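You operate a simulated robot arm through the tools that you are given. There is no shell and no other tool.

You are at the controls of a simulated robot arm. One attempt, no reset.

TASK
Brake the turntable, tie the coil, drop the pegs and lift it on to the round mat.

It is judged by the outcome, as a careful person would: the job done as asked, and still so three seconds after it is handed in. It fails if anything else is knocked over, pushed out of place, dropped, spilled or broken.

THE ROBOT
A 7-joint arm with a two-finger parallel gripper, fixed in place. Base frame: the origin is on the floor under the middle of its stand, x ahead of it, y to its left, z up. Units: mm, rad, N and s.
With the tool pointing down near the work surface it reaches from about 300 to 700 mm from the base axis. Its first joint turns from -1.152 to 1.152 rad. Payload 1.57 kg.
The tool frame sits at the grasp point between the pads (the TCP): z along the fingers, y along the line on which they close. The tips reach 30 mm beyond it. The gripper opens to 110 mm. The fingers are 24 mm wide and 12 mm thick; the gripper's body (48 by 112 mm) begins 78 mm behind the TCP.
Orientation is that of the tool frame in the base frame, as a unit quaternion [w, x, y, z]. With the fingers straight down and closing along the base's y, the tool's x points along the base's -x, its y along +y and its z along -z.

THE INTERFACE
- The arm moves only by the tool send_rows. Its argument "commands" is one flat list of numbers, 6 for each row, row after row: the shift along the base's x, y, z in units of 150 mm (1.0 is 150 mm), then the turn, a rotation vector about the base's x, y, z in units of 90 degrees (1.0 is 90 degrees). In form: [x, y, z, wx, wy, wz, x, y, z, wx, wy, wz, ...]. A call has 1 to 20 rows; each row is the pose to reach, as a shift and turn from the pose commanded when the call began. "gripper" is the gripper command, from -1 (shut) to 1 (fully open), values between in proportion, set as the call begins (left out, the last holds). A call with a number of a shift or a turn outside -1 to 1 is refused whole. Rows are played at 5 a second. More than 50 mm and 0.15 rad between two rows, or a gripper value outside its range, and nothing of the call is played. Where a pose cannot be reached the arm comes as near as it can. A force on the tool above 90 N (or 10 N above the force at the start of the call, whichever is more), or a blocked arm, ends the call early, and 0.2 s more pass. The fingers move at their own pace (about 108 mm/s each) and stop on an object; they squeeze with about 43 N. The grip force told is the motor's: it shows also when the fingers shut on nothing. Time passes only in rows, and 0.2 s behind the last, so rows that repeat a pose let the fingers close. The reply holds the time, the measured pose of the TCP, the force on the tool along the base axes, the opening and the grip force, in the units named above and with some noise, with the torque about the TCP (base axes, N m) and any sound that the robot's microphone picked up.
- Cameras (640 x 400 px; columns grow to the right, rows downward): "scene" is fixed at [151.4, -377, 1419.5]; the picture's right is [0.90, -0.44, 0.00], its down [-0.18, -0.37, -0.91] and it looks along [0.40, 0.82, -0.41] (base axes); focal length 337 px, centre (320, 200). "wrist" rides on the gripper at [70, 16, -141] in the tool frame; the picture's right is [-0.23, 0.97, 0.00], its down [-0.85, -0.20, -0.48] and it looks along [-0.47, -0.11, 0.88] (tool axes); focal length 222 px, centre (320, 200). There is no depth. A picture from a camera that has moved, and an enlarged one, comes with that camera's place and axes in the base frame and with its lens.
- capture(camera): a new picture of that camera. It takes no simulated time.
- enlarge(camera, box): a new picture of the part [left, top, right, bottom] of that camera's present view, enlarged. It takes no simulated time.
- sign_off(): hands the job in; it is judged then, once.

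Places have to be worked out from the pictures, the camera data and where the tool is seen. Open the gripper and draw the arm clear of the work before you hand the job in, unless the task says otherwise.

The tools are called after "Emit:" as name(argument=value, ...) on one line, values as JSON. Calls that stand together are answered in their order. send_rows: Moves the arm, as the interface text tells. Its arguments: {"type":"object","properties":{"commands":{"type":"array","items":{"type":"number"}},"gripper":{"type":"number"}},"required":["commands"]} The other tools are called the same way: capture (camera) takes a picture; enlarge (camera, box) takes an enlarged picture of a part of a camera's view; sign_off () hands the job in.

At the start:

```text
time_s: 0.0
eef_pos: [303.6, 129.4, 1320.0]
tcp_rot: [0.0, 0.0, 1.0, 0.0]
wrist_force: [-0.5, -0.4, -0.2]
wrist_torque: [-0.01, 0.0, 0.0]
finger_gap: 110.1
grasp_force: 0.0
```

scene: 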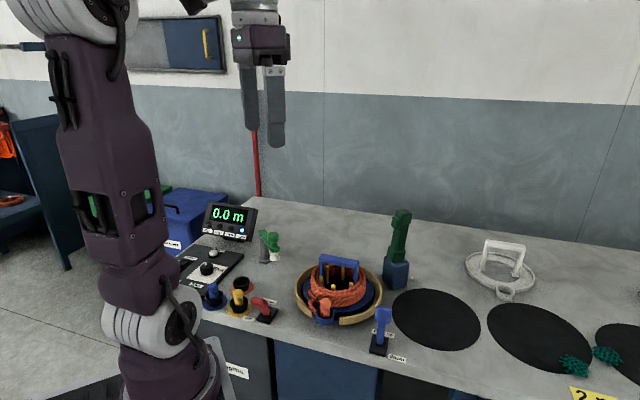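
wrist: 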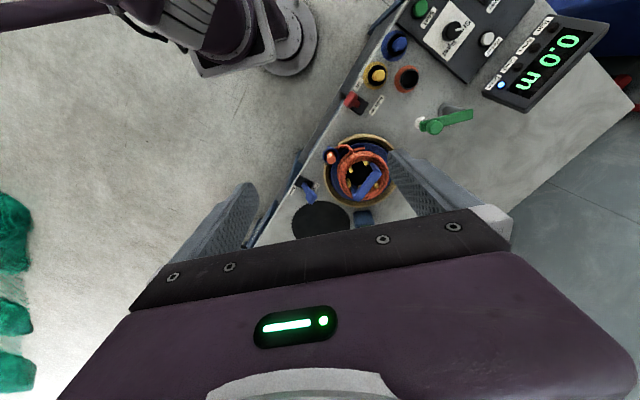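

The first pictures show a bench with a control panel, a coil on a turntable, and several levers. I'll enlarge parts of the scene to read labels.

Emit:
enlarge(camera="scene", box=[170, 190, 290, 330])

Emit:
enlarge(camera="scene", box=[280, 230, 420, 370])

Emit:
enlarge(camera="scene", box=[380, 220, 640, 400])

Emit:
enlarge(camera="wrist", box=[280, 0, 640, 240])

```text
2.86 times, centred on (230, 260) of scene
camera zoom: at [151.4, -377.0, 1419.5], right [0.9, -0.44, 0.0], down [-0.18, -0.37, -0.91], along [0.4, 0.82, -0.41], focal length 962 px, centre (577, 29)
```

zoom: 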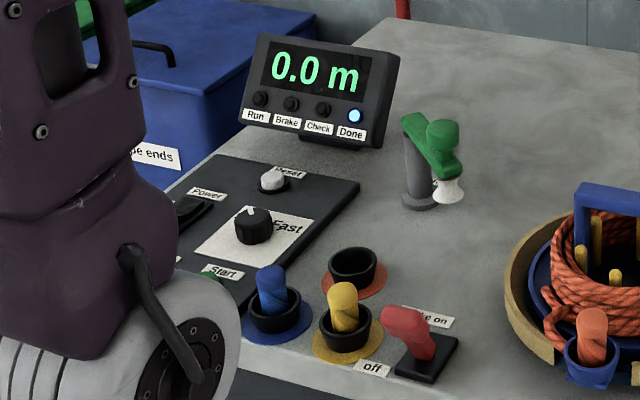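

```text
2.86 times, centred on (350, 300) of scene
camera zoom: at [151.4, -377.0, 1419.5], right [0.9, -0.44, 0.0], down [-0.18, -0.37, -0.91], along [0.4, 0.82, -0.41], focal length 962 px, centre (234, -86)
```

zoom: 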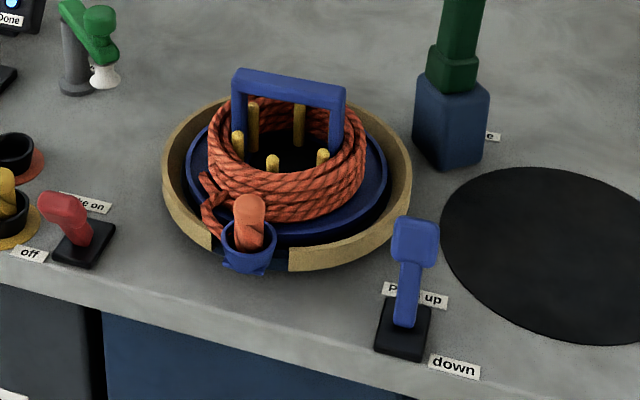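

```text
2.22 times, centred on (510, 310) of scene
camera zoom: at [151.4, -377.0, 1419.5], right [0.9, -0.44, 0.0], down [-0.18, -0.37, -0.91], along [0.4, 0.82, -0.41], focal length 748 px, centre (-102, -44)
```

zoom: 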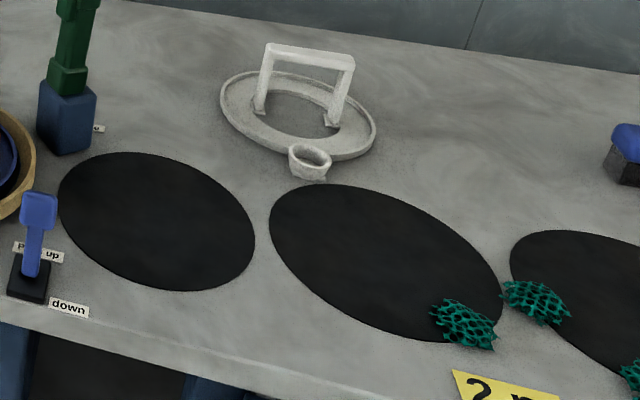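

```text
1.67 times, centred on (460, 120) of wrist
camera zoom: at [233.2, 145.9, 1460.5], right [0.23, 0.97, 0.0], down [0.85, -0.2, 0.48], along [0.47, -0.11, -0.88], focal length 370 px, centre (87, 333)
```

zoom: 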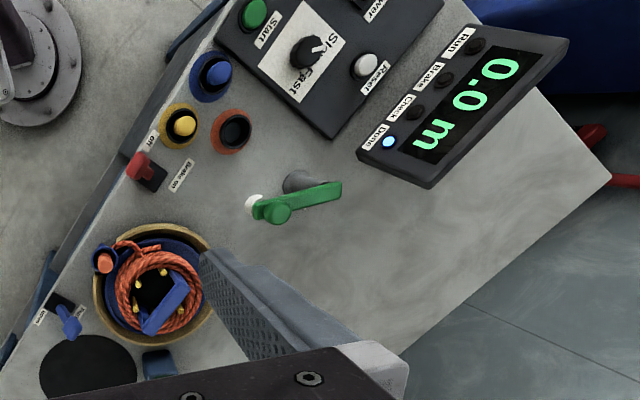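

I want more detail on the green/blue block, the labels and the mats before moving.

Emit:
enlarge(camera="scene", box=[370, 200, 430, 300])

Emit:
enlarge(camera="scene", box=[290, 240, 390, 340])

Emit:
enlarge(camera="scene", box=[360, 290, 420, 370])

Emit:
enlarge(camera="scene", box=[540, 280, 640, 400])

Emit:
enlarge(camera="scene", box=[220, 270, 290, 330])

Emit:
enlarge(camera="wrist", box=[250, 120, 430, 250])

Emit:
enlarge(camera="wrist", box=[330, 60, 510, 180])

```text
4.00 times, centred on (400, 250) of scene
camera zoom: at [151.4, -377.0, 1419.5], right [0.9, -0.44, 0.0], down [-0.18, -0.37, -0.91], along [0.4, 0.82, -0.41], focal length 1347 px, centre (0, 0)
```

zoom: 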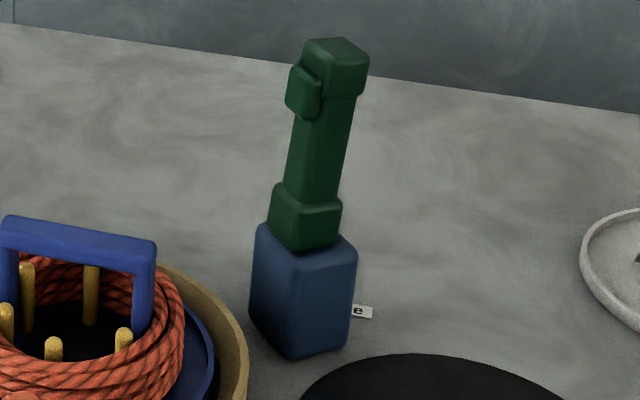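

```text
4.00 times, centred on (340, 290) of scene
camera zoom: at [151.4, -377.0, 1419.5], right [0.9, -0.44, 0.0], down [-0.18, -0.37, -0.91], along [0.4, 0.82, -0.41], focal length 1347 px, centre (240, -160)
```

zoom: 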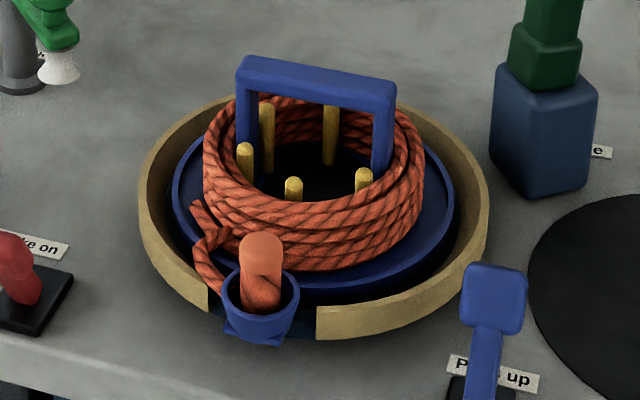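

```text
5.00 times, centred on (390, 330) of scene
camera zoom: at [151.4, -377.0, 1419.5], right [0.9, -0.44, 0.0], down [-0.18, -0.37, -0.91], along [0.4, 0.82, -0.41], focal length 1683 px, centre (-30, -450)
```

zoom: 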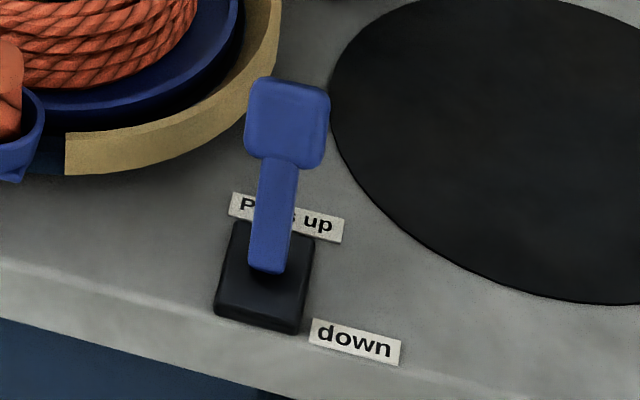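

```text
3.33 times, centred on (590, 340) of scene
camera zoom: at [151.4, -377.0, 1419.5], right [0.9, -0.44, 0.0], down [-0.18, -0.37, -0.91], along [0.4, 0.82, -0.41], focal length 1122 px, centre (-580, -267)
```

zoom: 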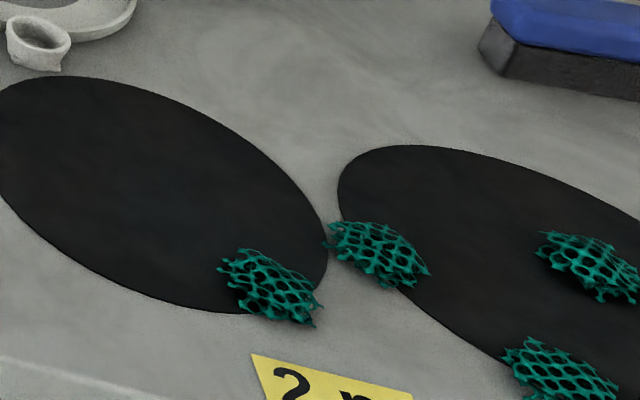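

```text
6.67 times, centred on (255, 300) of scene
camera zoom: at [151.4, -377.0, 1419.5], right [0.9, -0.44, 0.0], down [-0.18, -0.37, -0.91], along [0.4, 0.82, -0.41], focal length 2244 px, centre (753, -467)
```

zoom: 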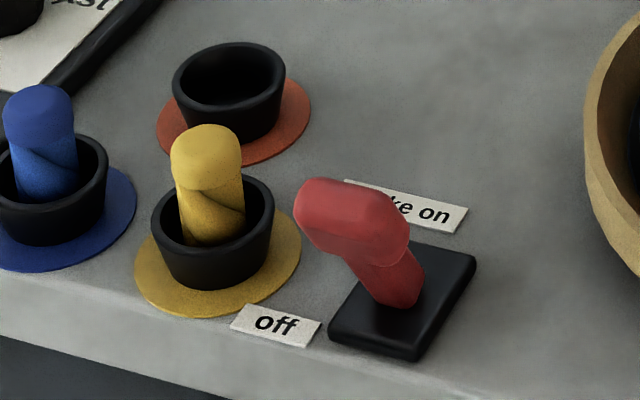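

```text
3.08 times, centred on (340, 185) of wrist
camera zoom: at [233.2, 145.9, 1460.5], right [0.23, 0.97, 0.0], down [0.85, -0.2, 0.48], along [0.47, -0.11, -0.88], focal length 684 px, centre (258, 246)
```

zoom: 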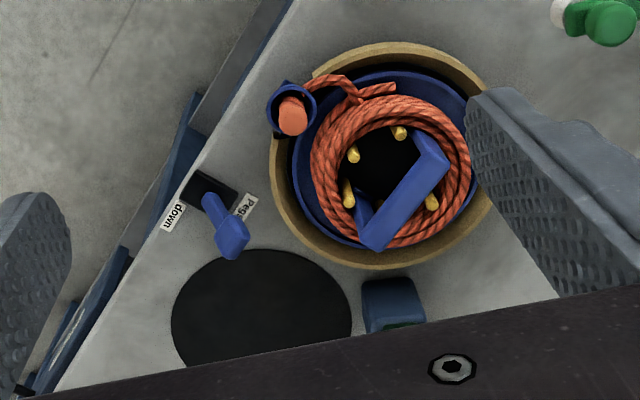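

```text
3.33 times, centred on (420, 120) of wrist
camera zoom: at [233.2, 145.9, 1460.5], right [0.23, 0.97, 0.0], down [0.85, -0.2, 0.48], along [0.47, -0.11, -0.88], focal length 740 px, centre (-13, 467)
```

zoom: 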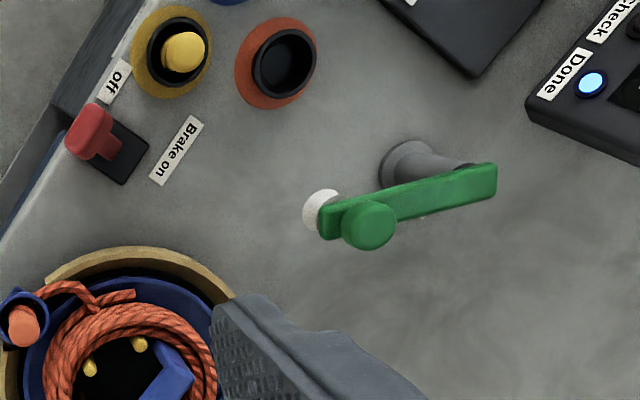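

The bench stands at an angle of roughly 45° to the base; the red lever (about (310,230)) leans to the front = "off", and the blue pegs lever (about (490,38)) leans back = "up". The coil sits in a blue carrier with a bail handle, and a green tool stands in a blue block. I'll move down a little and yaw the tool to see labels better.

Emit:
send_rows(commands=[0.0625, 0.0125, -0.125, 0, 0, 0.06, 0.125, 0.025, -0.25, 0, 0, 0.12, 0.1875, 0.0375, -0.375, 0, 0, 0.18, 0.25, 0.05, -0.5, 0, 0, 0.24, 0.3125, 0.0625, -0.625, 0, 0, 0.3, 0.375, 0.075, -0.75, 0, 0, 0.36, 0.4375, 0.0875, -0.875, 0, 0, 0.42, 0.5, 0.1, -1.0, 0, 0, 0.478], gripper=1)

Emit:
capture(camera="wrist")

Emit:
capture(camera="scene")

```text
time_s: 1.8
eef_pos: [378.6, 145.6, 1167.0]
tcp_rot: [-0.001, -0.368, 0.93, 0.001]
wrist_force: [1.2, 0.0, -0.4]
wrist_torque: [0.0, -0.05, 0.03]
finger_gap: 109.8
grasp_force: 0.1
```

```text
taken
camera wrist: at [316.0, 109.1, 1309.2], right [-0.5, 0.87, 0.0], down [0.76, 0.44, 0.48], along [0.41, 0.24, -0.88], focal length 222 px, centre (320, 200)
```

wrist: 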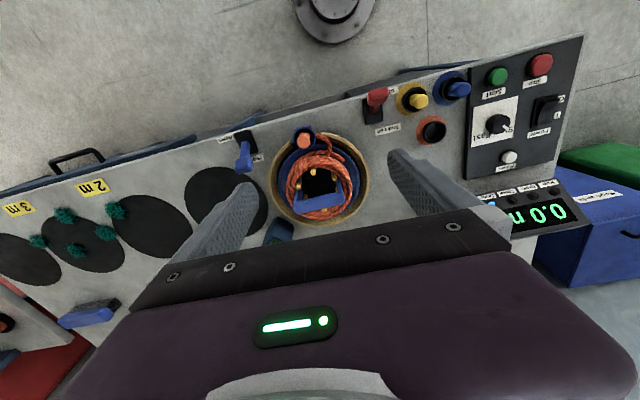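

```text
taken
```

scene: 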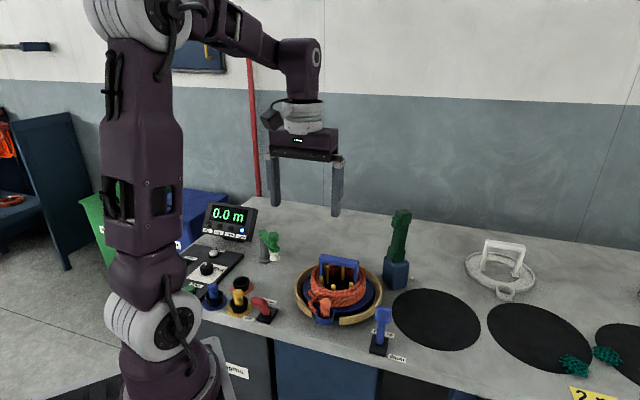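

The wrist view shows only one mat next to the coil in reach (others are farther along the bench). I'll move over to look past the blue block from the other side to read its label and see the green tool.

Emit:
send_rows(commands=[0.2, -0.084, 0, 0, 0, 0.052, 0.4, -0.168, 0, 0, 0, 0.104, 0.6, -0.252, 0, 0, 0, 0.157, 0.8, -0.336, 0, 0, 0, 0.209, 1.0, -0.42, 0, 0, 0, 0.261])

Emit:
send_rows(commands=[0.18, -0.084, 0, 0, 0, 0.052, 0.36, -0.168, 0, 0, 0, 0.104, 0.54, -0.252, 0, 0, 0, 0.157, 0.72, -0.336, 0, 0, 0, 0.209, 0.9, -0.42, 0, 0, 0, 0.261])

Emit:
capture(camera="wrist")

Emit:
enlarge(camera="wrist", box=[200, 20, 440, 220])

```text
time_s: 3.0
eef_pos: [527.9, 81.5, 1170.1]
tcp_rot: [0.0, -0.549, 0.836, 0.0]
wrist_force: [0.1, -0.5, -0.4]
wrist_torque: [-0.01, 0.01, 0.02]
finger_gap: 109.8
grasp_force: 0.1
```

```text
time_s: 4.2
eef_pos: [624.3, 11.5, 1155.5]
tcp_rot: [0.001, 0.708, -0.706, 0.0]
wrist_force: [0.0, -0.3, -0.8]
wrist_torque: [0.03, -0.01, -0.01]
finger_gap: 110.0
grasp_force: 0.1
out of reach, approached as far as the arm can: row 4, 5
```

```text
taken
camera wrist: at [609.1, -58.1, 1294.9], right [-0.97, 0.23, 0.0], down [0.2, 0.85, 0.48], along [0.11, 0.47, -0.88], focal length 222 px, centre (320, 200)
```

wrist: 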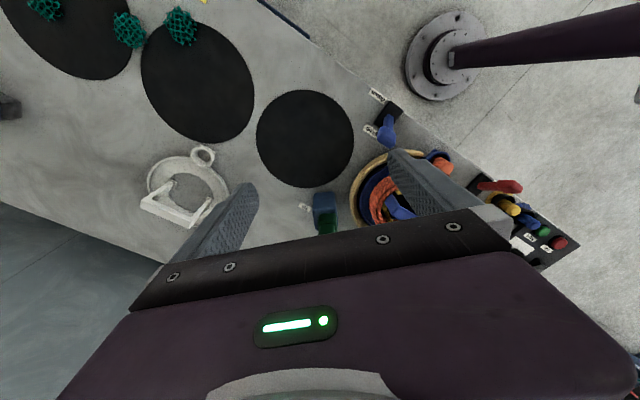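

```text
2.00 times, centred on (320, 120) of wrist
camera zoom: at [609.1, -58.1, 1294.9], right [-0.97, 0.23, 0.0], down [0.2, 0.85, 0.48], along [0.11, 0.47, -0.88], focal length 444 px, centre (320, 360)
```

zoom: 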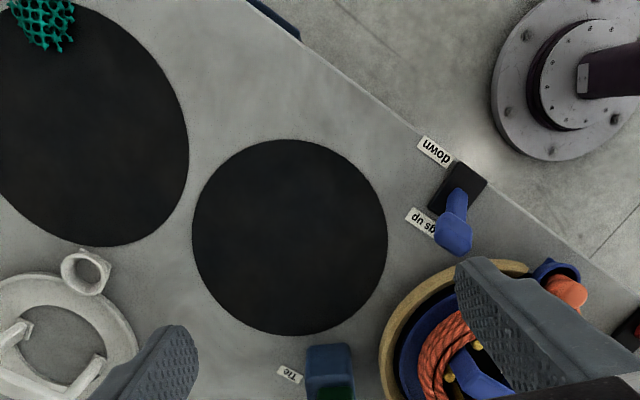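

The label reads "Tie", and the nearest mat (centre about (663,45), diameter about 200) is the round one. I'll zoom in further on the green tie tool, coil and handle.

Emit:
enlarge(camera="scene", box=[380, 200, 420, 240])

Emit:
enlarge(camera="scene", box=[375, 235, 425, 295])

Emit:
enlarge(camera="scene", box=[300, 245, 390, 330])

Emit:
enlarge(camera="scene", box=[455, 230, 545, 310])

Emit:
enlarge(camera="wrist", box=[270, 120, 470, 260])

```text
10.00 times, centred on (400, 220) of scene
camera zoom: at [151.4, -377.0, 1419.5], right [0.9, -0.44, 0.0], down [-0.18, -0.37, -0.91], along [0.4, 0.82, -0.41], focal length 3366 px, centre (-480, 0)
```

zoom: 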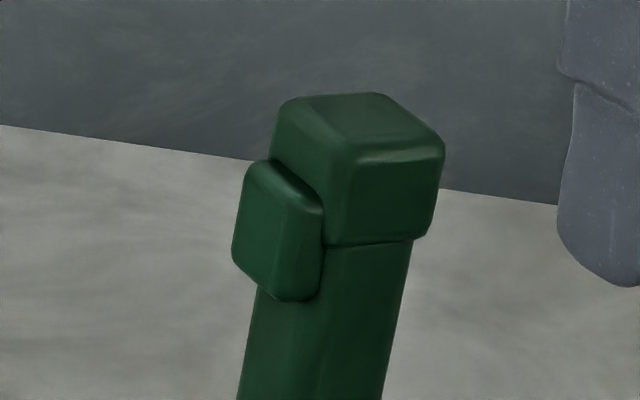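

```text
6.67 times, centred on (400, 265) of scene
camera zoom: at [151.4, -377.0, 1419.5], right [0.9, -0.44, 0.0], down [-0.18, -0.37, -0.91], along [0.4, 0.82, -0.41], focal length 2244 px, centre (-213, -233)
```

zoom: 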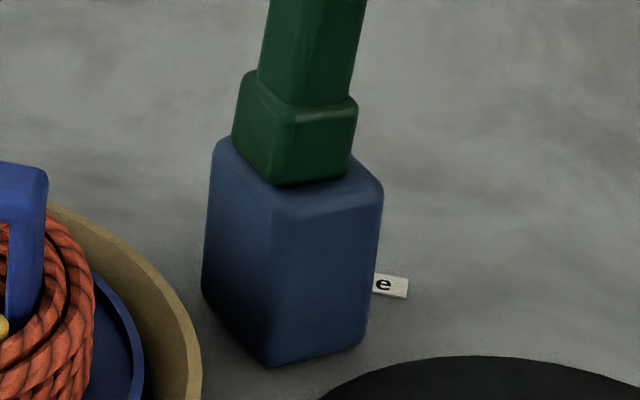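

```text
4.71 times, centred on (345, 288) of scene
camera zoom: at [151.4, -377.0, 1419.5], right [0.9, -0.44, 0.0], down [-0.18, -0.37, -0.91], along [0.4, 0.82, -0.41], focal length 1584 px, centre (202, -212)
```

zoom: 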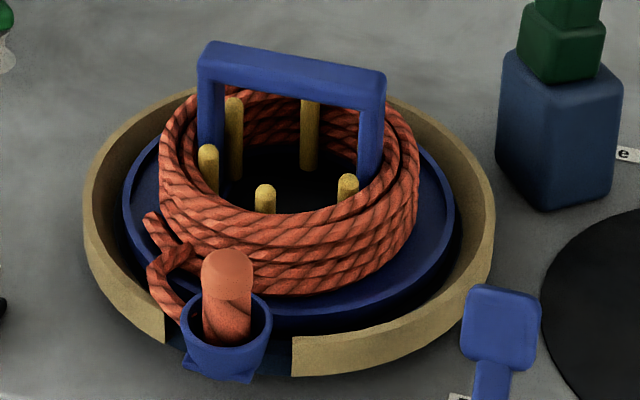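

```text
5.00 times, centred on (500, 270) of scene
camera zoom: at [151.4, -377.0, 1419.5], right [0.9, -0.44, 0.0], down [-0.18, -0.37, -0.91], along [0.4, 0.82, -0.41], focal length 1683 px, centre (-580, -150)
```

zoom: 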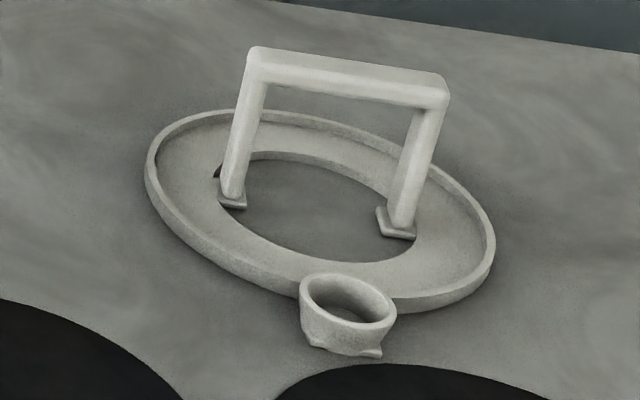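

```text
2.86 times, centred on (370, 190) of wrist
camera zoom: at [609.1, -58.1, 1294.9], right [-0.97, 0.23, 0.0], down [0.2, 0.85, 0.48], along [0.11, 0.47, -0.88], focal length 635 px, centre (177, 229)
```

zoom: 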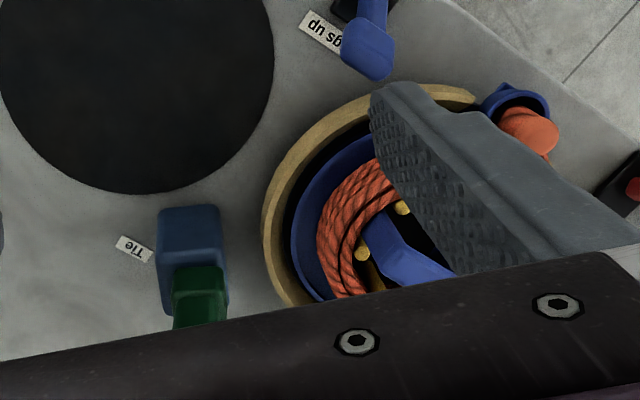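

The tie tool has a trigger-like bump on the side facing the robot. I'll back off, yaw back and then tilt to get a side-on look at the tool and the coil with the wrist camera.

Emit:
send_rows(commands=[-0.1, 0.06, 0, 0, 0, -0.072, -0.2, 0.12, 0, 0, 0, -0.144, -0.3, 0.18, 0, 0, 0, -0.217, -0.4, 0.24, 0, 0, 0, -0.289, -0.5, 0.3, 0, 0, 0, -0.361, -0.6, 0.36, 0, 0, 0, -0.433, -0.7, 0.42, 0, 0, 0, -0.505, -0.8, 0.48, 0, 0, 0, -0.578, -0.9, 0.54, 0, 0, 0, -0.65, -1.0, 0.6, 0, 0, 0, -0.722])

```text
time_s: 6.4
eef_pos: [474.8, 102.6, 1154.3]
tcp_rot: [0.0, -0.216, 0.976, 0.001]
wrist_force: [-1.1, 0.1, 0.7]
wrist_torque: [-0.01, -0.03, -0.01]
finger_gap: 110.0
grasp_force: 0.0
```

Pose is as expected (yaw 25°). Now I tilt the tool outward by 40° and lower it to look at the tie tool from the side, staying above the coil handle (about z 960).

Emit:
send_rows(commands=[0, 0.04, -0.12, 0.031, -0.067, 0, -0.01, 0.08, -0.24, 0.063, -0.134, 0, -0.015, 0.125, -0.365, 0.094, -0.2, 0, -0.02, 0.17, -0.48, 0.125, -0.268, 0, -0.025, 0.21, -0.6, 0.157, -0.335, 0, -0.03, 0.25, -0.7, 0.188, -0.403, 0])

Emit:
capture(camera="wrist")

Emit:
enlarge(camera="wrist", box=[240, 80, 400, 220])

```text
time_s: 7.8
eef_pos: [470.0, 140.0, 1049.5]
tcp_rot: [0.334, -0.204, 0.917, 0.074]
wrist_force: [1.1, 0.0, -0.7]
wrist_torque: [0.0, -0.01, 0.0]
finger_gap: 110.0
grasp_force: 0.0
```

```text
taken
camera wrist: at [332.1, 92.5, 1111.6], right [-0.25, 0.96, 0.15], down [0.4, -0.03, 0.92], along [0.88, 0.29, -0.37], focal length 222 px, centre (320, 200)
```

wrist: 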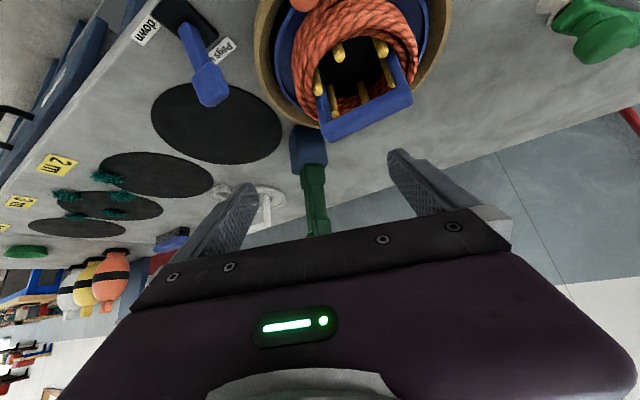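

```text
2.86 times, centred on (320, 150) of wrist
camera zoom: at [332.1, 92.5, 1111.6], right [-0.25, 0.96, 0.15], down [0.4, -0.03, 0.92], along [0.88, 0.29, -0.37], focal length 635 px, centre (320, 343)
```

zoom: 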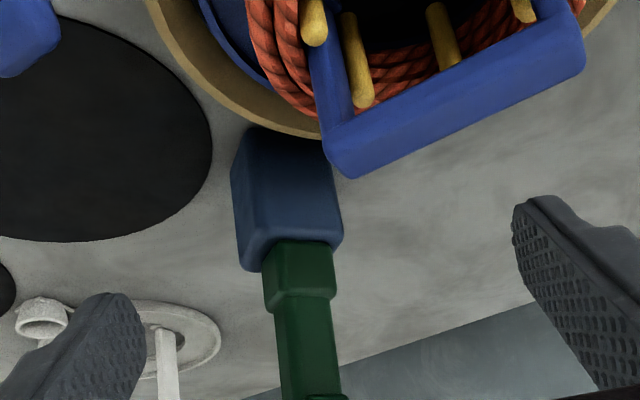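

I need the tool's orientation better; enlarging the block and tool in the present wrist view.

Emit:
enlarge(camera="wrist", box=[280, 115, 350, 190])

Emit:
enlarge(camera="wrist", box=[285, 170, 345, 240])

Emit:
enlarge(camera="wrist", box=[240, 0, 460, 140])

```text
5.33 times, centred on (315, 152) of wrist
camera zoom: at [332.1, 92.5, 1111.6], right [-0.25, 0.96, 0.15], down [0.4, -0.03, 0.92], along [0.88, 0.29, -0.37], focal length 1185 px, centre (347, 453)
```

zoom: 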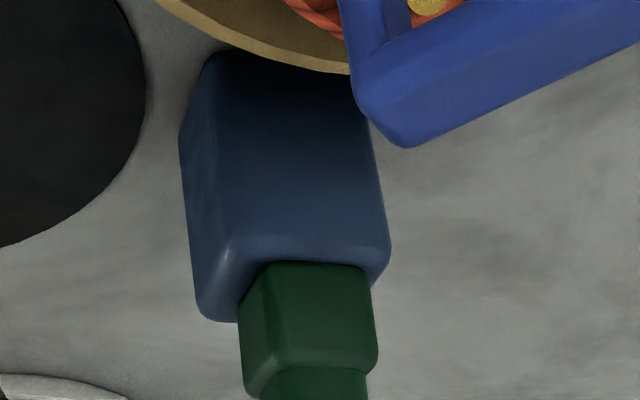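

```text
5.71 times, centred on (315, 205) of wrist
camera zoom: at [332.1, 92.5, 1111.6], right [-0.25, 0.96, 0.15], down [0.4, -0.03, 0.92], along [0.88, 0.29, -0.37], focal length 1269 px, centre (349, 171)
```

zoom: 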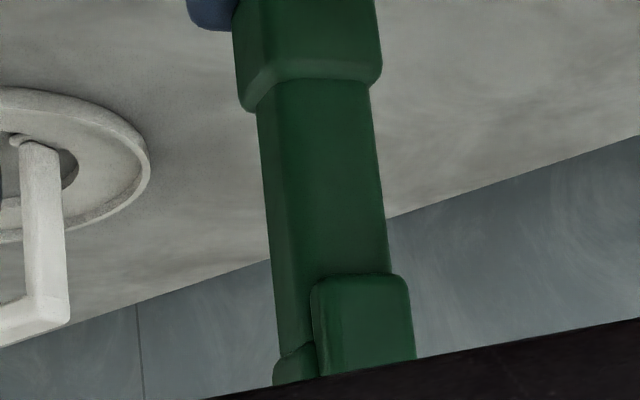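

```text
2.86 times, centred on (350, 70) of wrist
camera zoom: at [332.1, 92.5, 1111.6], right [-0.25, 0.96, 0.15], down [0.4, -0.03, 0.92], along [0.88, 0.29, -0.37], focal length 635 px, centre (234, 571)
```

zoom: 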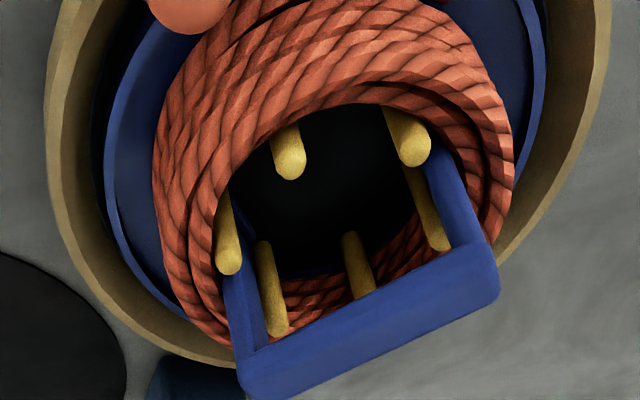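

The tie tool stands at about (646,188) with its bump facing the robot (−x). First I'll do the brake: go back to tool-down and move above the red lever to measure it closely.

Emit:
send_rows(commands=[-0.05, 0.02, 0.03, -0.031, 0.067, 0, -0.15, 0.05, 0.06, -0.063, 0.134, 0, -0.25, 0.07, 0.09, -0.094, 0.2, 0, -0.35, 0.09, 0.12, -0.125, 0.268, 0, -0.45, 0.12, 0.15, -0.157, 0.335, 0, -0.55, 0.15, 0.2, -0.188, 0.403, 0])

Emit:
send_rows(commands=[-0.14, 0.02, -0.05, 0, 0, 0.05, -0.28, 0.04, -0.1, 0, 0, 0.1, -0.42, 0.06, -0.15, 0, 0, 0.15, -0.56, 0.08, -0.2, 0, 0, 0.2])

Emit:
capture(camera="wrist")

```text
time_s: 9.2
eef_pos: [387.1, 162.8, 1079.4]
tcp_rot: [-0.001, -0.217, 0.976, 0.0]
wrist_force: [-0.1, 0.5, 0.6]
wrist_torque: [-0.06, 0.03, 0.03]
finger_gap: 110.0
grasp_force: 0.1
```

```text
time_s: 10.2
eef_pos: [302.4, 173.5, 1048.9]
tcp_rot: [0.0, -0.368, 0.93, 0.001]
wrist_force: [0.7, -0.1, 0.4]
wrist_torque: [-0.01, -0.02, -0.01]
finger_gap: 110.1
grasp_force: 0.0
```

```text
taken
camera wrist: at [241.0, 137.8, 1189.6], right [-0.5, 0.87, 0.0], down [0.76, 0.44, 0.48], along [0.41, 0.24, -0.88], focal length 222 px, centre (320, 200)
```

wrist: 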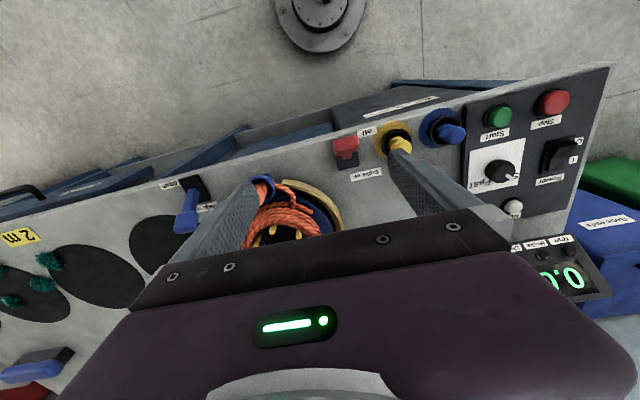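

Emit:
enlarge(camera="wrist", box=[310, 100, 410, 200])

Emit:
enlarge(camera="wrist", box=[150, 80, 400, 240])

```text
4.00 times, centred on (360, 150) of wrist
camera zoom: at [241.0, 137.8, 1189.6], right [-0.5, 0.87, 0.0], down [0.76, 0.44, 0.48], along [0.41, 0.24, -0.88], focal length 888 px, centre (160, 400)
```

zoom: 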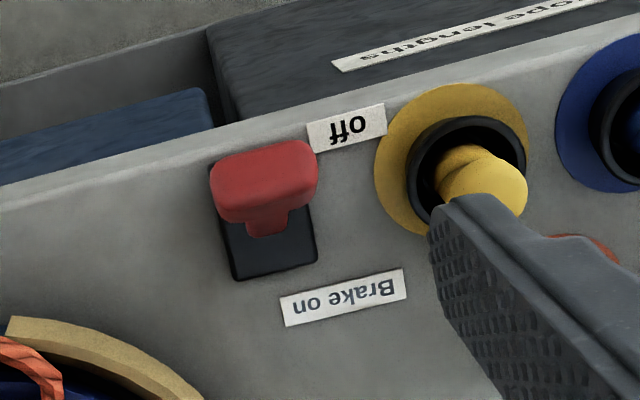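

```text
2.50 times, centred on (275, 160) of wrist
camera zoom: at [241.0, 137.8, 1189.6], right [-0.5, 0.87, 0.0], down [0.76, 0.44, 0.48], along [0.41, 0.24, -0.88], focal length 555 px, centre (432, 300)
```

zoom: 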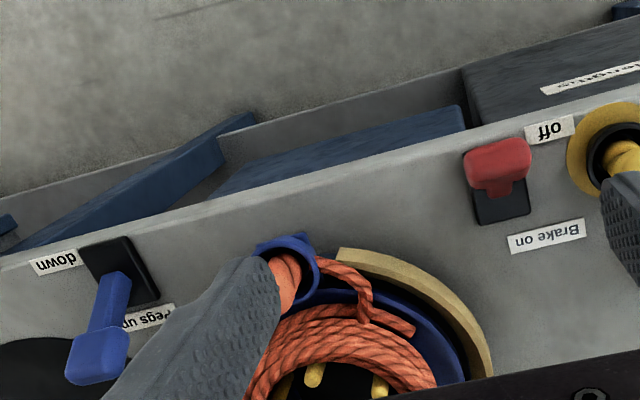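

Bench yaw is about 45°. The red lever head is at about (288,203,914), pivot near (311,227); it must swing toward the back (+x,+y) for "Brake on". I'll close the fingers, go to the robot side of the head and lower.

Emit:
send_rows(commands=[-0.15, -0.005, 0, 0, 0, 0.01, -0.3, -0.01, 0, 0, 0, 0.02, -0.3, -0.01, -0.2, 0, 0, 0.02, -0.3, -0.01, -0.4, 0, 0, 0.02, -0.3, -0.01, -0.6, 0, 0, 0.02, -0.3, -0.01, -0.82, 0, 0, 0.02], gripper=-1)

Emit:
capture(camera="wrist")

Emit:
enlarge(camera="scene", box=[180, 220, 320, 330])

```text
time_s: 11.6
eef_pos: [260.1, 172.7, 926.4]
tcp_rot: [0.001, -0.382, 0.924, 0.001]
wrist_force: [-0.2, -0.3, -0.5]
wrist_torque: [0.03, -0.02, 0.01]
finger_gap: 0.0
grasp_force: 21.3
```

```text
taken
camera wrist: at [197.3, 134.8, 1066.0], right [-0.53, 0.85, 0.0], down [0.75, 0.46, 0.48], along [0.41, 0.25, -0.88], focal length 222 px, centre (320, 200)
```

wrist: 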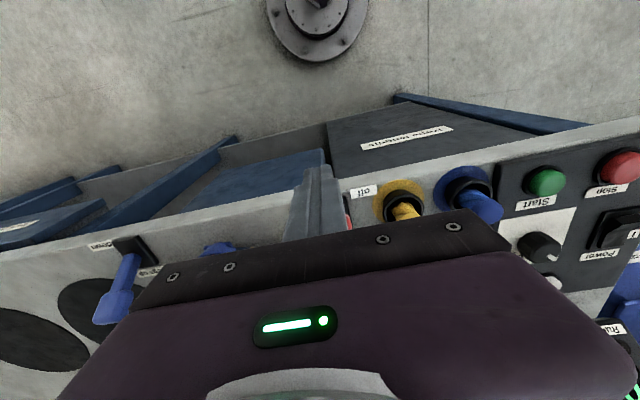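

```text
3.64 times, centred on (250, 275) of scene
camera zoom: at [151.4, -377.0, 1419.5], right [0.9, -0.44, 0.0], down [-0.18, -0.37, -0.91], along [0.4, 0.82, -0.41], focal length 1224 px, centre (574, -73)
```

zoom: 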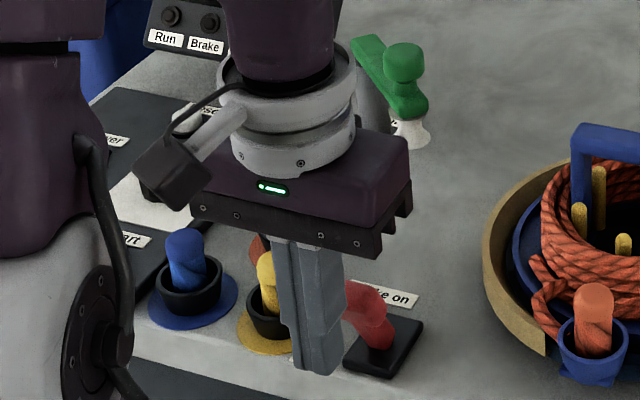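

The closed fingers stand just in front of the red lever head. I push along (+x,+y) in small rows, 65 mm to start with.

Emit:
send_rows(commands=[0.047, 0.047, 0, 0, 0, 0, 0.094, 0.094, 0, 0, 0, 0, 0.141, 0.141, 0, 0, 0, 0, 0.188, 0.188, 0, 0, 0, 0, 0.235, 0.235, 0, 0, 0, 0, 0.282, 0.282, 0, 0, 0, 0, 0.306, 0.306, 0, 0, 0, 0])

Emit:
enlarge(camera="scene", box=[180, 200, 320, 330])

```text
time_s: 13.2
eef_pos: [305.1, 217.6, 924.8]
tcp_rot: [0.0, -0.382, 0.924, 0.0]
wrist_force: [0.2, 1.0, -0.5]
wrist_torque: [0.04, 0.03, 0.03]
finger_gap: 0.2
grasp_force: 21.4
```

```text
3.08 times, centred on (250, 265) of scene
camera zoom: at [151.4, -377.0, 1419.5], right [0.9, -0.44, 0.0], down [-0.18, -0.37, -0.91], along [0.4, 0.82, -0.41], focal length 1036 px, centre (535, 0)
```

zoom: 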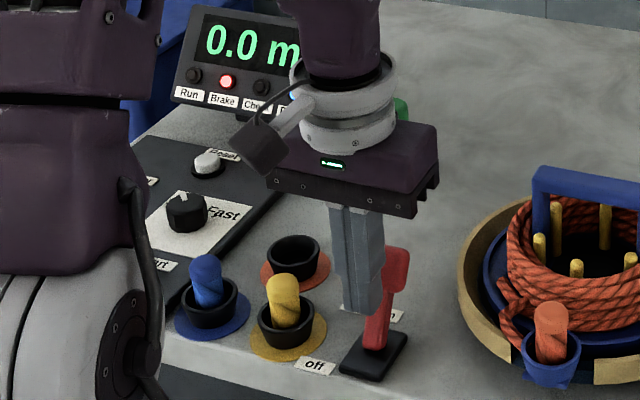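

The red "Brake" lamp is now lit and the lever has gone over to the back. I push a little further to make sure it is at its stop.

Emit:
send_rows(commands=[0.024, 0.024, 0, 0, 0, 0, 0.047, 0.047, 0, 0, 0, 0, 0.07, 0.07, 0, 0, 0, 0, 0.094, 0.094, 0, 0, 0, 0])

Emit:
enlarge(camera="scene", box=[180, 200, 320, 330])

```text
time_s: 14.2
eef_pos: [315.0, 228.6, 925.2]
tcp_rot: [-0.005, -0.381, 0.924, -0.002]
wrist_force: [-33.6, -21.9, 28.1]
wrist_torque: [-0.14, 1.01, -0.13]
finger_gap: 0.1
grasp_force: 21.1
```

```text
3.08 times, centred on (250, 265) of scene
camera zoom: at [150.2, -377.8, 1419.4], right [0.9, -0.44, 0.0], down [-0.18, -0.37, -0.91], along [0.4, 0.82, -0.41], focal length 1036 px, centre (535, 0)
```

zoom: 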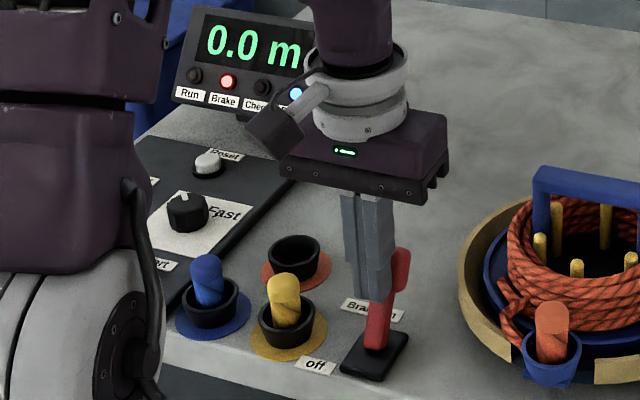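

The force of about 40 N shows the lever is at its stop, and the Brake lamp is lit. I back off and rise.

Emit:
send_rows(commands=[-0.05, -0.05, 0, 0, 0, 0, -0.1, -0.1, 0, 0, 0, 0, -0.2, -0.2, 0, 0, 0, 0, -0.2, -0.2, 0.25, 0, 0, 0, -0.2, -0.2, 0.5, 0, 0, 0, -0.2, -0.2, 0.8, 0, 0, 0])

Emit:
enlarge(camera="scene", box=[180, 200, 320, 330])

Emit:
capture(camera="scene")

```text
time_s: 15.6
eef_pos: [289.1, 203.6, 1045.7]
tcp_rot: [0.0, -0.382, 0.924, 0.001]
wrist_force: [-0.4, 0.3, 1.0]
wrist_torque: [0.0, -0.01, 0.01]
finger_gap: 0.3
grasp_force: 20.9
```

```text
3.08 times, centred on (250, 265) of scene
camera zoom: at [151.4, -377.0, 1419.4], right [0.9, -0.44, 0.0], down [-0.18, -0.37, -0.91], along [0.4, 0.82, -0.41], focal length 1036 px, centre (535, 0)
```

zoom: 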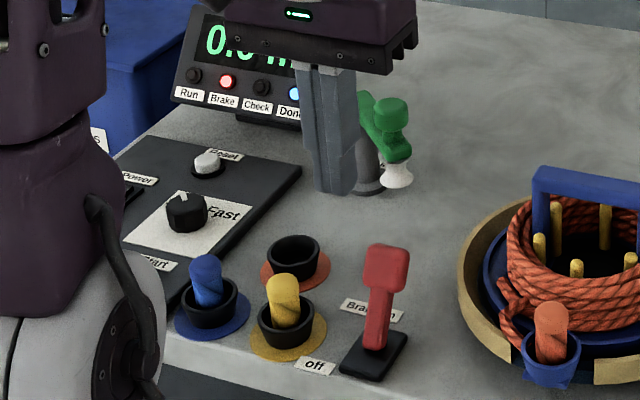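

```text
taken
```

scene: 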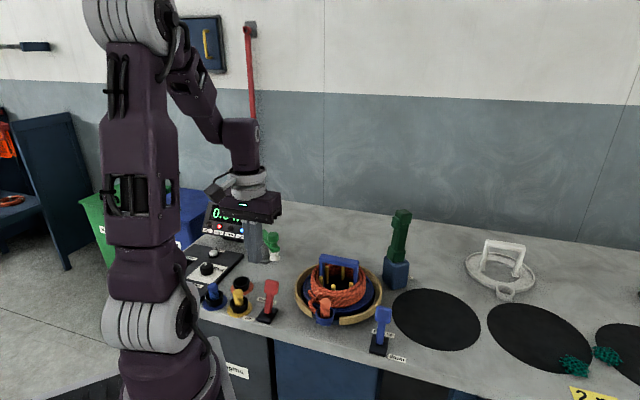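

Brake is on. Next the tie tool: I rise, open the gripper, cross over the coil with plenty of height, and yaw to about −7° so that the fingers close across the tool's side faces, not its trigger.

Emit:
send_rows(commands=[0.05, 0, 0.2, 0, 0, -0.04, 0.15, 0, 0.4, 0, 0, -0.11, 0.3, -0.01, 0.55, 0, 0, -0.18, 0.45, -0.02, 0.65, 0, 0, -0.25, 0.6, -0.03, 0.7, 0, 0, -0.32, 0.7, -0.04, 0.7, 0, 0, -0.4, 0.8, -0.05, 0.7, 0, 0, -0.47, 0.9, -0.06, 0.7, 0, 0, -0.53, 1.0, -0.07, 0.7, 0, 0, -0.578], gripper=1)

Emit:
send_rows(commands=[0.1, -0.005, 0, -0.003, -0.028, 0, 0.2, -0.01, 0, -0.007, -0.055, 0, 0.3, -0.015, 0, -0.01, -0.083, 0, 0.4, -0.02, 0, -0.013, -0.11, 0, 0.5, -0.025, 0, -0.017, -0.138, 0, 0.6, -0.03, 0, -0.02, -0.165, 0])

Emit:
capture(camera="wrist")

Emit:
capture(camera="scene")

```text
time_s: 17.6
eef_pos: [439.9, 193.0, 1151.0]
tcp_rot: [0.0, 0.064, 0.998, 0.0]
wrist_force: [0.4, 0.3, -0.2]
wrist_torque: [-0.01, 0.02, 0.02]
finger_gap: 110.1
grasp_force: 0.1
```

```text
time_s: 19.0
eef_pos: [529.3, 186.3, 1151.4]
tcp_rot: [0.132, 0.062, 0.989, -0.008]
wrist_force: [-0.3, -0.6, 0.0]
wrist_torque: [0.02, -0.03, -0.01]
finger_gap: 110.2
grasp_force: 0.0
```

```text
taken
camera wrist: at [427.4, 216.4, 1268.7], right [0.34, 0.94, 0.06], down [0.67, -0.29, 0.68], along [0.66, -0.19, -0.73], focal length 222 px, centre (320, 200)
```

wrist: 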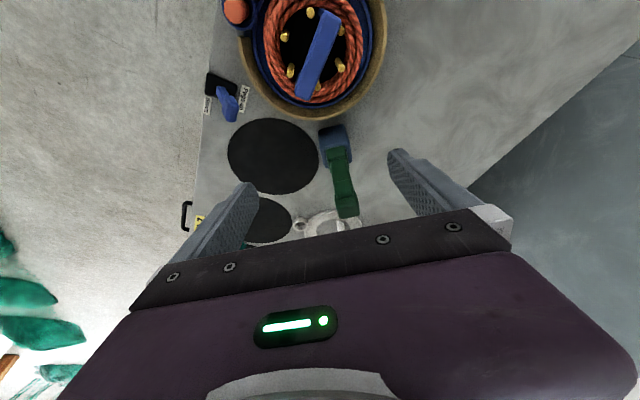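

```text
taken
```

scene: 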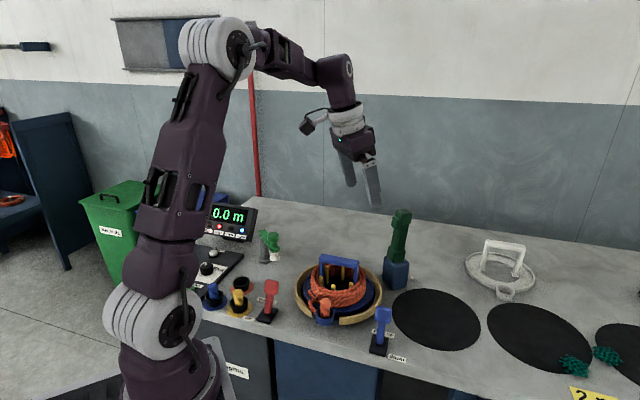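

Emit:
enlarge(camera="wrist", box=[290, 110, 390, 230])

Emit:
enlarge(camera="wrist", box=[210, 0, 410, 130])

```text
3.33 times, centred on (340, 170) of wrist
camera zoom: at [427.4, 216.4, 1268.7], right [0.34, 0.94, 0.06], down [0.67, -0.29, 0.68], along [0.66, -0.19, -0.73], focal length 740 px, centre (253, 300)
```

zoom: 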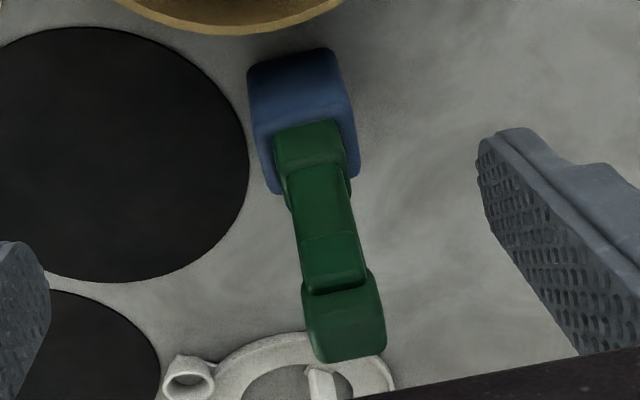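

```text
3.08 times, centred on (310, 65) of wrist
camera zoom: at [427.4, 216.4, 1268.7], right [0.34, 0.94, 0.06], down [0.67, -0.29, 0.68], along [0.66, -0.19, -0.73], focal length 684 px, centre (351, 615)
```

zoom: 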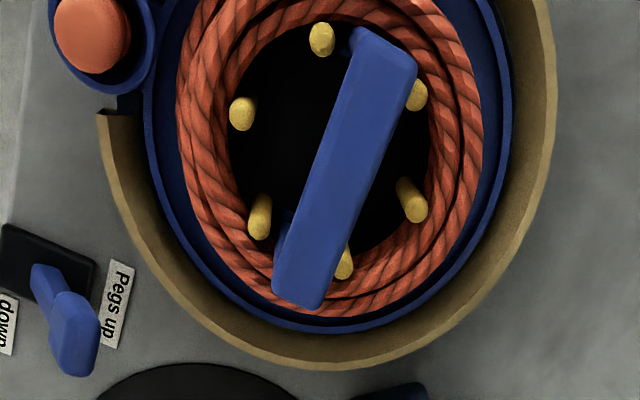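

The tie tool's head is at about (650,189), top near z 1056, yaw about −7°, aligned with the fingers. I move over it with tips above its top.

Emit:
send_rows(commands=[0.16, 0.003, -0.04, 0, 0, 0, 0.32, 0.006, -0.08, 0, 0, 0, 0.48, 0.009, -0.13, 0, 0, 0, 0.64, 0.012, -0.17, 0, 0, 0, 0.79, 0.015, -0.21, 0, 0, 0])

Emit:
capture(camera="wrist")

Emit:
enlarge(camera="scene", box=[350, 140, 470, 300])

```text
time_s: 20.2
eef_pos: [646.9, 190.3, 1119.4]
tcp_rot: [0.13, 0.061, 0.99, -0.006]
wrist_force: [-0.3, 0.8, 0.4]
wrist_torque: [0.0, 0.03, -0.02]
finger_gap: 109.9
grasp_force: 0.0
```

```text
taken
camera wrist: at [546.4, 218.5, 1237.8], right [0.34, 0.94, 0.06], down [0.67, -0.29, 0.68], along [0.66, -0.19, -0.73], focal length 222 px, centre (320, 200)
```

wrist: 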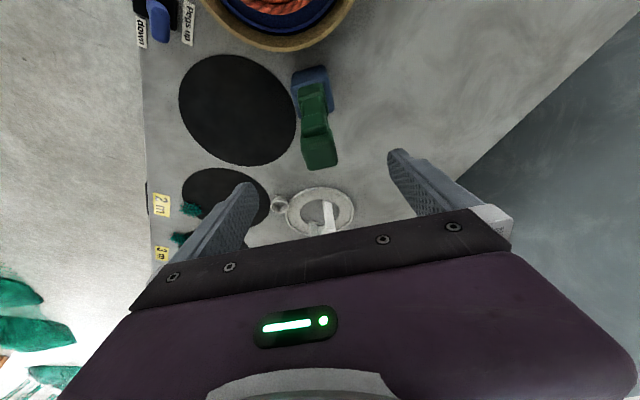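

```text
2.50 times, centred on (410, 220) of scene
camera zoom: at [151.4, -377.0, 1419.5], right [0.9, -0.44, 0.0], down [-0.18, -0.37, -0.91], along [0.4, 0.82, -0.41], focal length 842 px, centre (95, 150)
```

zoom: 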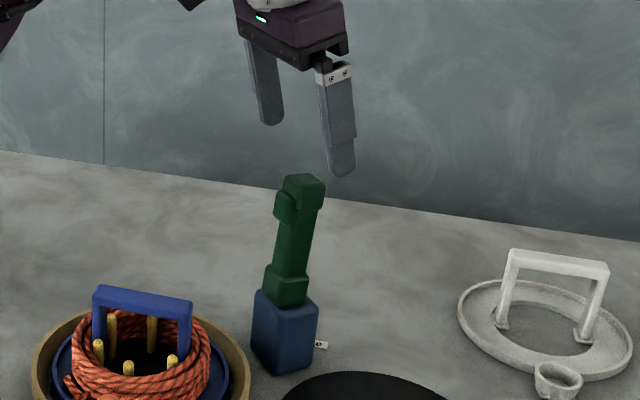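

Zooming on the head to confirm its place relative to the fingers before I go down.

Emit:
enlarge(camera="wrist", box=[270, 60, 370, 190])

Emit:
enlarge(camera="scene", box=[375, 195, 435, 255])

```text
3.08 times, centred on (320, 125) of wrist
camera zoom: at [546.4, 218.5, 1237.8], right [0.34, 0.94, 0.06], down [0.67, -0.29, 0.68], along [0.66, -0.19, -0.73], focal length 684 px, centre (320, 431)
```

zoom: 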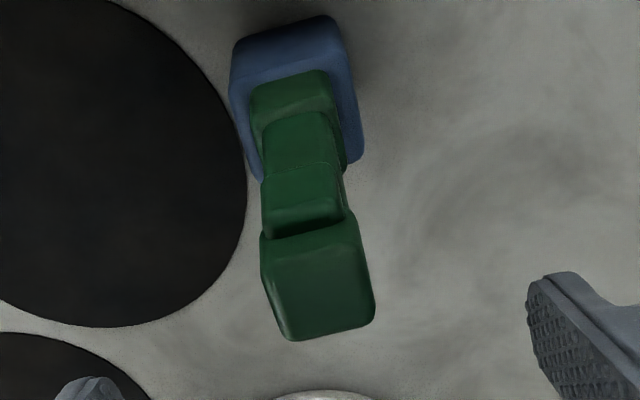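

```text
6.67 times, centred on (405, 225) of scene
camera zoom: at [151.4, -377.0, 1419.5], right [0.9, -0.44, 0.0], down [-0.18, -0.37, -0.91], along [0.4, 0.82, -0.41], focal length 2244 px, centre (-247, 33)
```

zoom: 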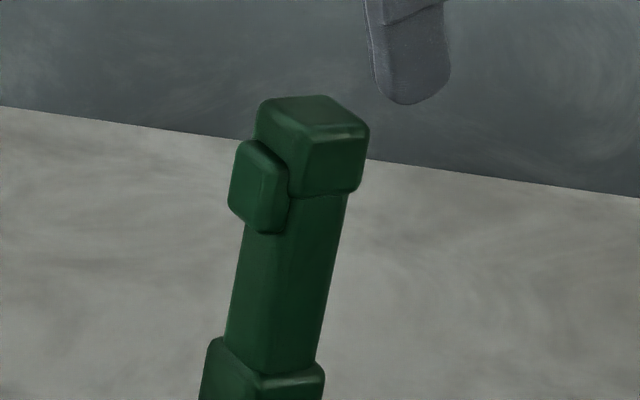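

The head is at about (655,191), top z about 1056, centred between the fingers. I go down to TCP z about 1036 so the pads sit on the head's side faces.

Emit:
send_rows(commands=[0.02, 0, -0.12, 0, 0, 0, 0.04, 0, -0.26, 0, 0, 0, 0.05, 0.002, -0.4, 0, 0, 0, 0.05, 0.002, -0.5, 0, 0, 0, 0.05, 0.002, -0.555, 0, 0, 0])

Emit:
capture(camera="wrist")

Emit:
enlarge(camera="scene", box=[350, 160, 450, 300])

```text
time_s: 21.4
eef_pos: [655.4, 190.4, 1035.2]
tcp_rot: [0.13, 0.063, 0.99, -0.007]
wrist_force: [0.2, -0.7, 0.0]
wrist_torque: [0.0, 0.01, -0.03]
finger_gap: 110.2
grasp_force: 0.0
```

```text
taken
camera wrist: at [553.4, 218.7, 1153.8], right [0.34, 0.94, 0.06], down [0.67, -0.29, 0.68], along [0.66, -0.19, -0.73], focal length 222 px, centre (320, 200)
```

wrist: 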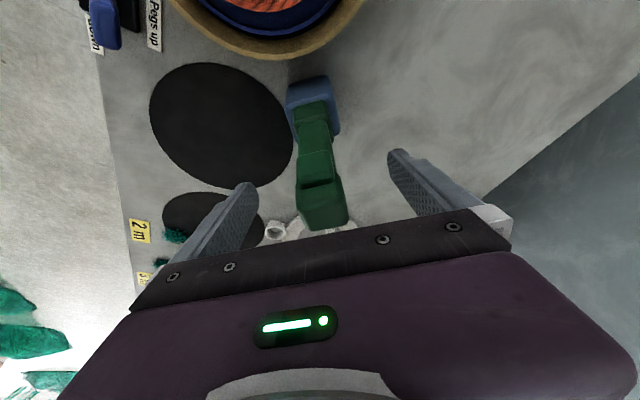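

```text
2.86 times, centred on (400, 230) of scene
camera zoom: at [151.4, -377.0, 1419.5], right [0.9, -0.44, 0.0], down [-0.18, -0.37, -0.91], along [0.4, 0.82, -0.41], focal length 962 px, centre (91, 114)
```

zoom: 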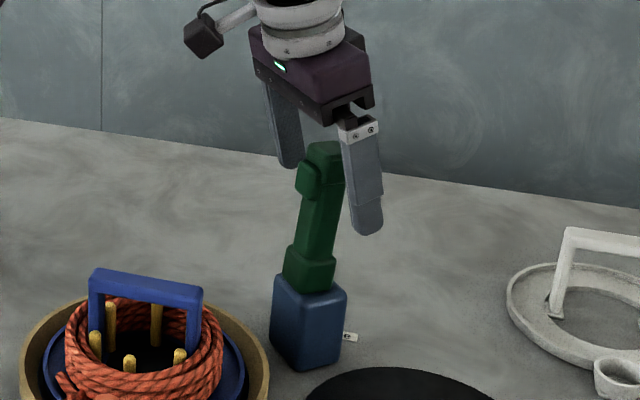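

The head sits between the pads at the TCP. I close the gripper on it.

Emit:
send_rows(commands=[0, 0, 0, 0, 0, 0, 0, 0, 0, 0, 0, 0, 0, 0, 0, 0, 0, 0, 0, 0, 0, 0, 0, 0], gripper=-1)

Emit:
capture(camera="wrist")

Emit:
enlarge(camera="scene", box=[350, 160, 450, 300])

```text
time_s: 22.4
eef_pos: [655.0, 190.0, 1036.0]
tcp_rot: [0.13, 0.061, 0.99, -0.007]
wrist_force: [2.4, 5.3, -2.1]
wrist_torque: [-0.47, -0.11, 0.05]
finger_gap: 31.6
grasp_force: 40.7
```

```text
taken
camera wrist: at [553.4, 219.0, 1153.8], right [0.34, 0.94, 0.06], down [0.67, -0.29, 0.68], along [0.66, -0.19, -0.73], focal length 222 px, centre (320, 200)
```

wrist: 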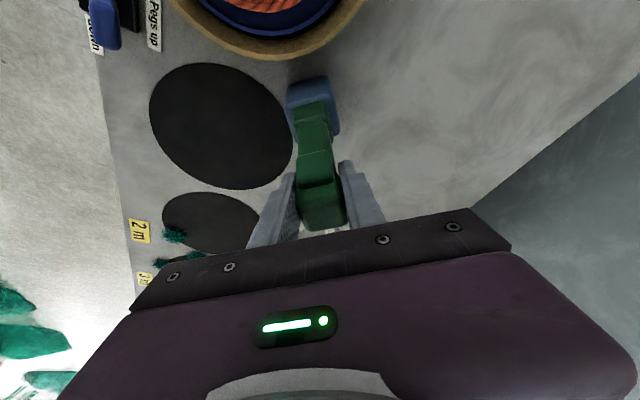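

```text
2.86 times, centred on (400, 230) of scene
camera zoom: at [151.5, -376.8, 1419.5], right [0.9, -0.44, 0.0], down [-0.18, -0.37, -0.91], along [0.4, 0.82, -0.41], focal length 962 px, centre (91, 114)
```

zoom: 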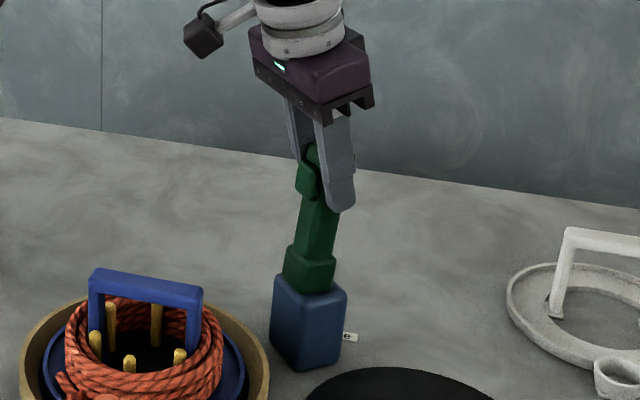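

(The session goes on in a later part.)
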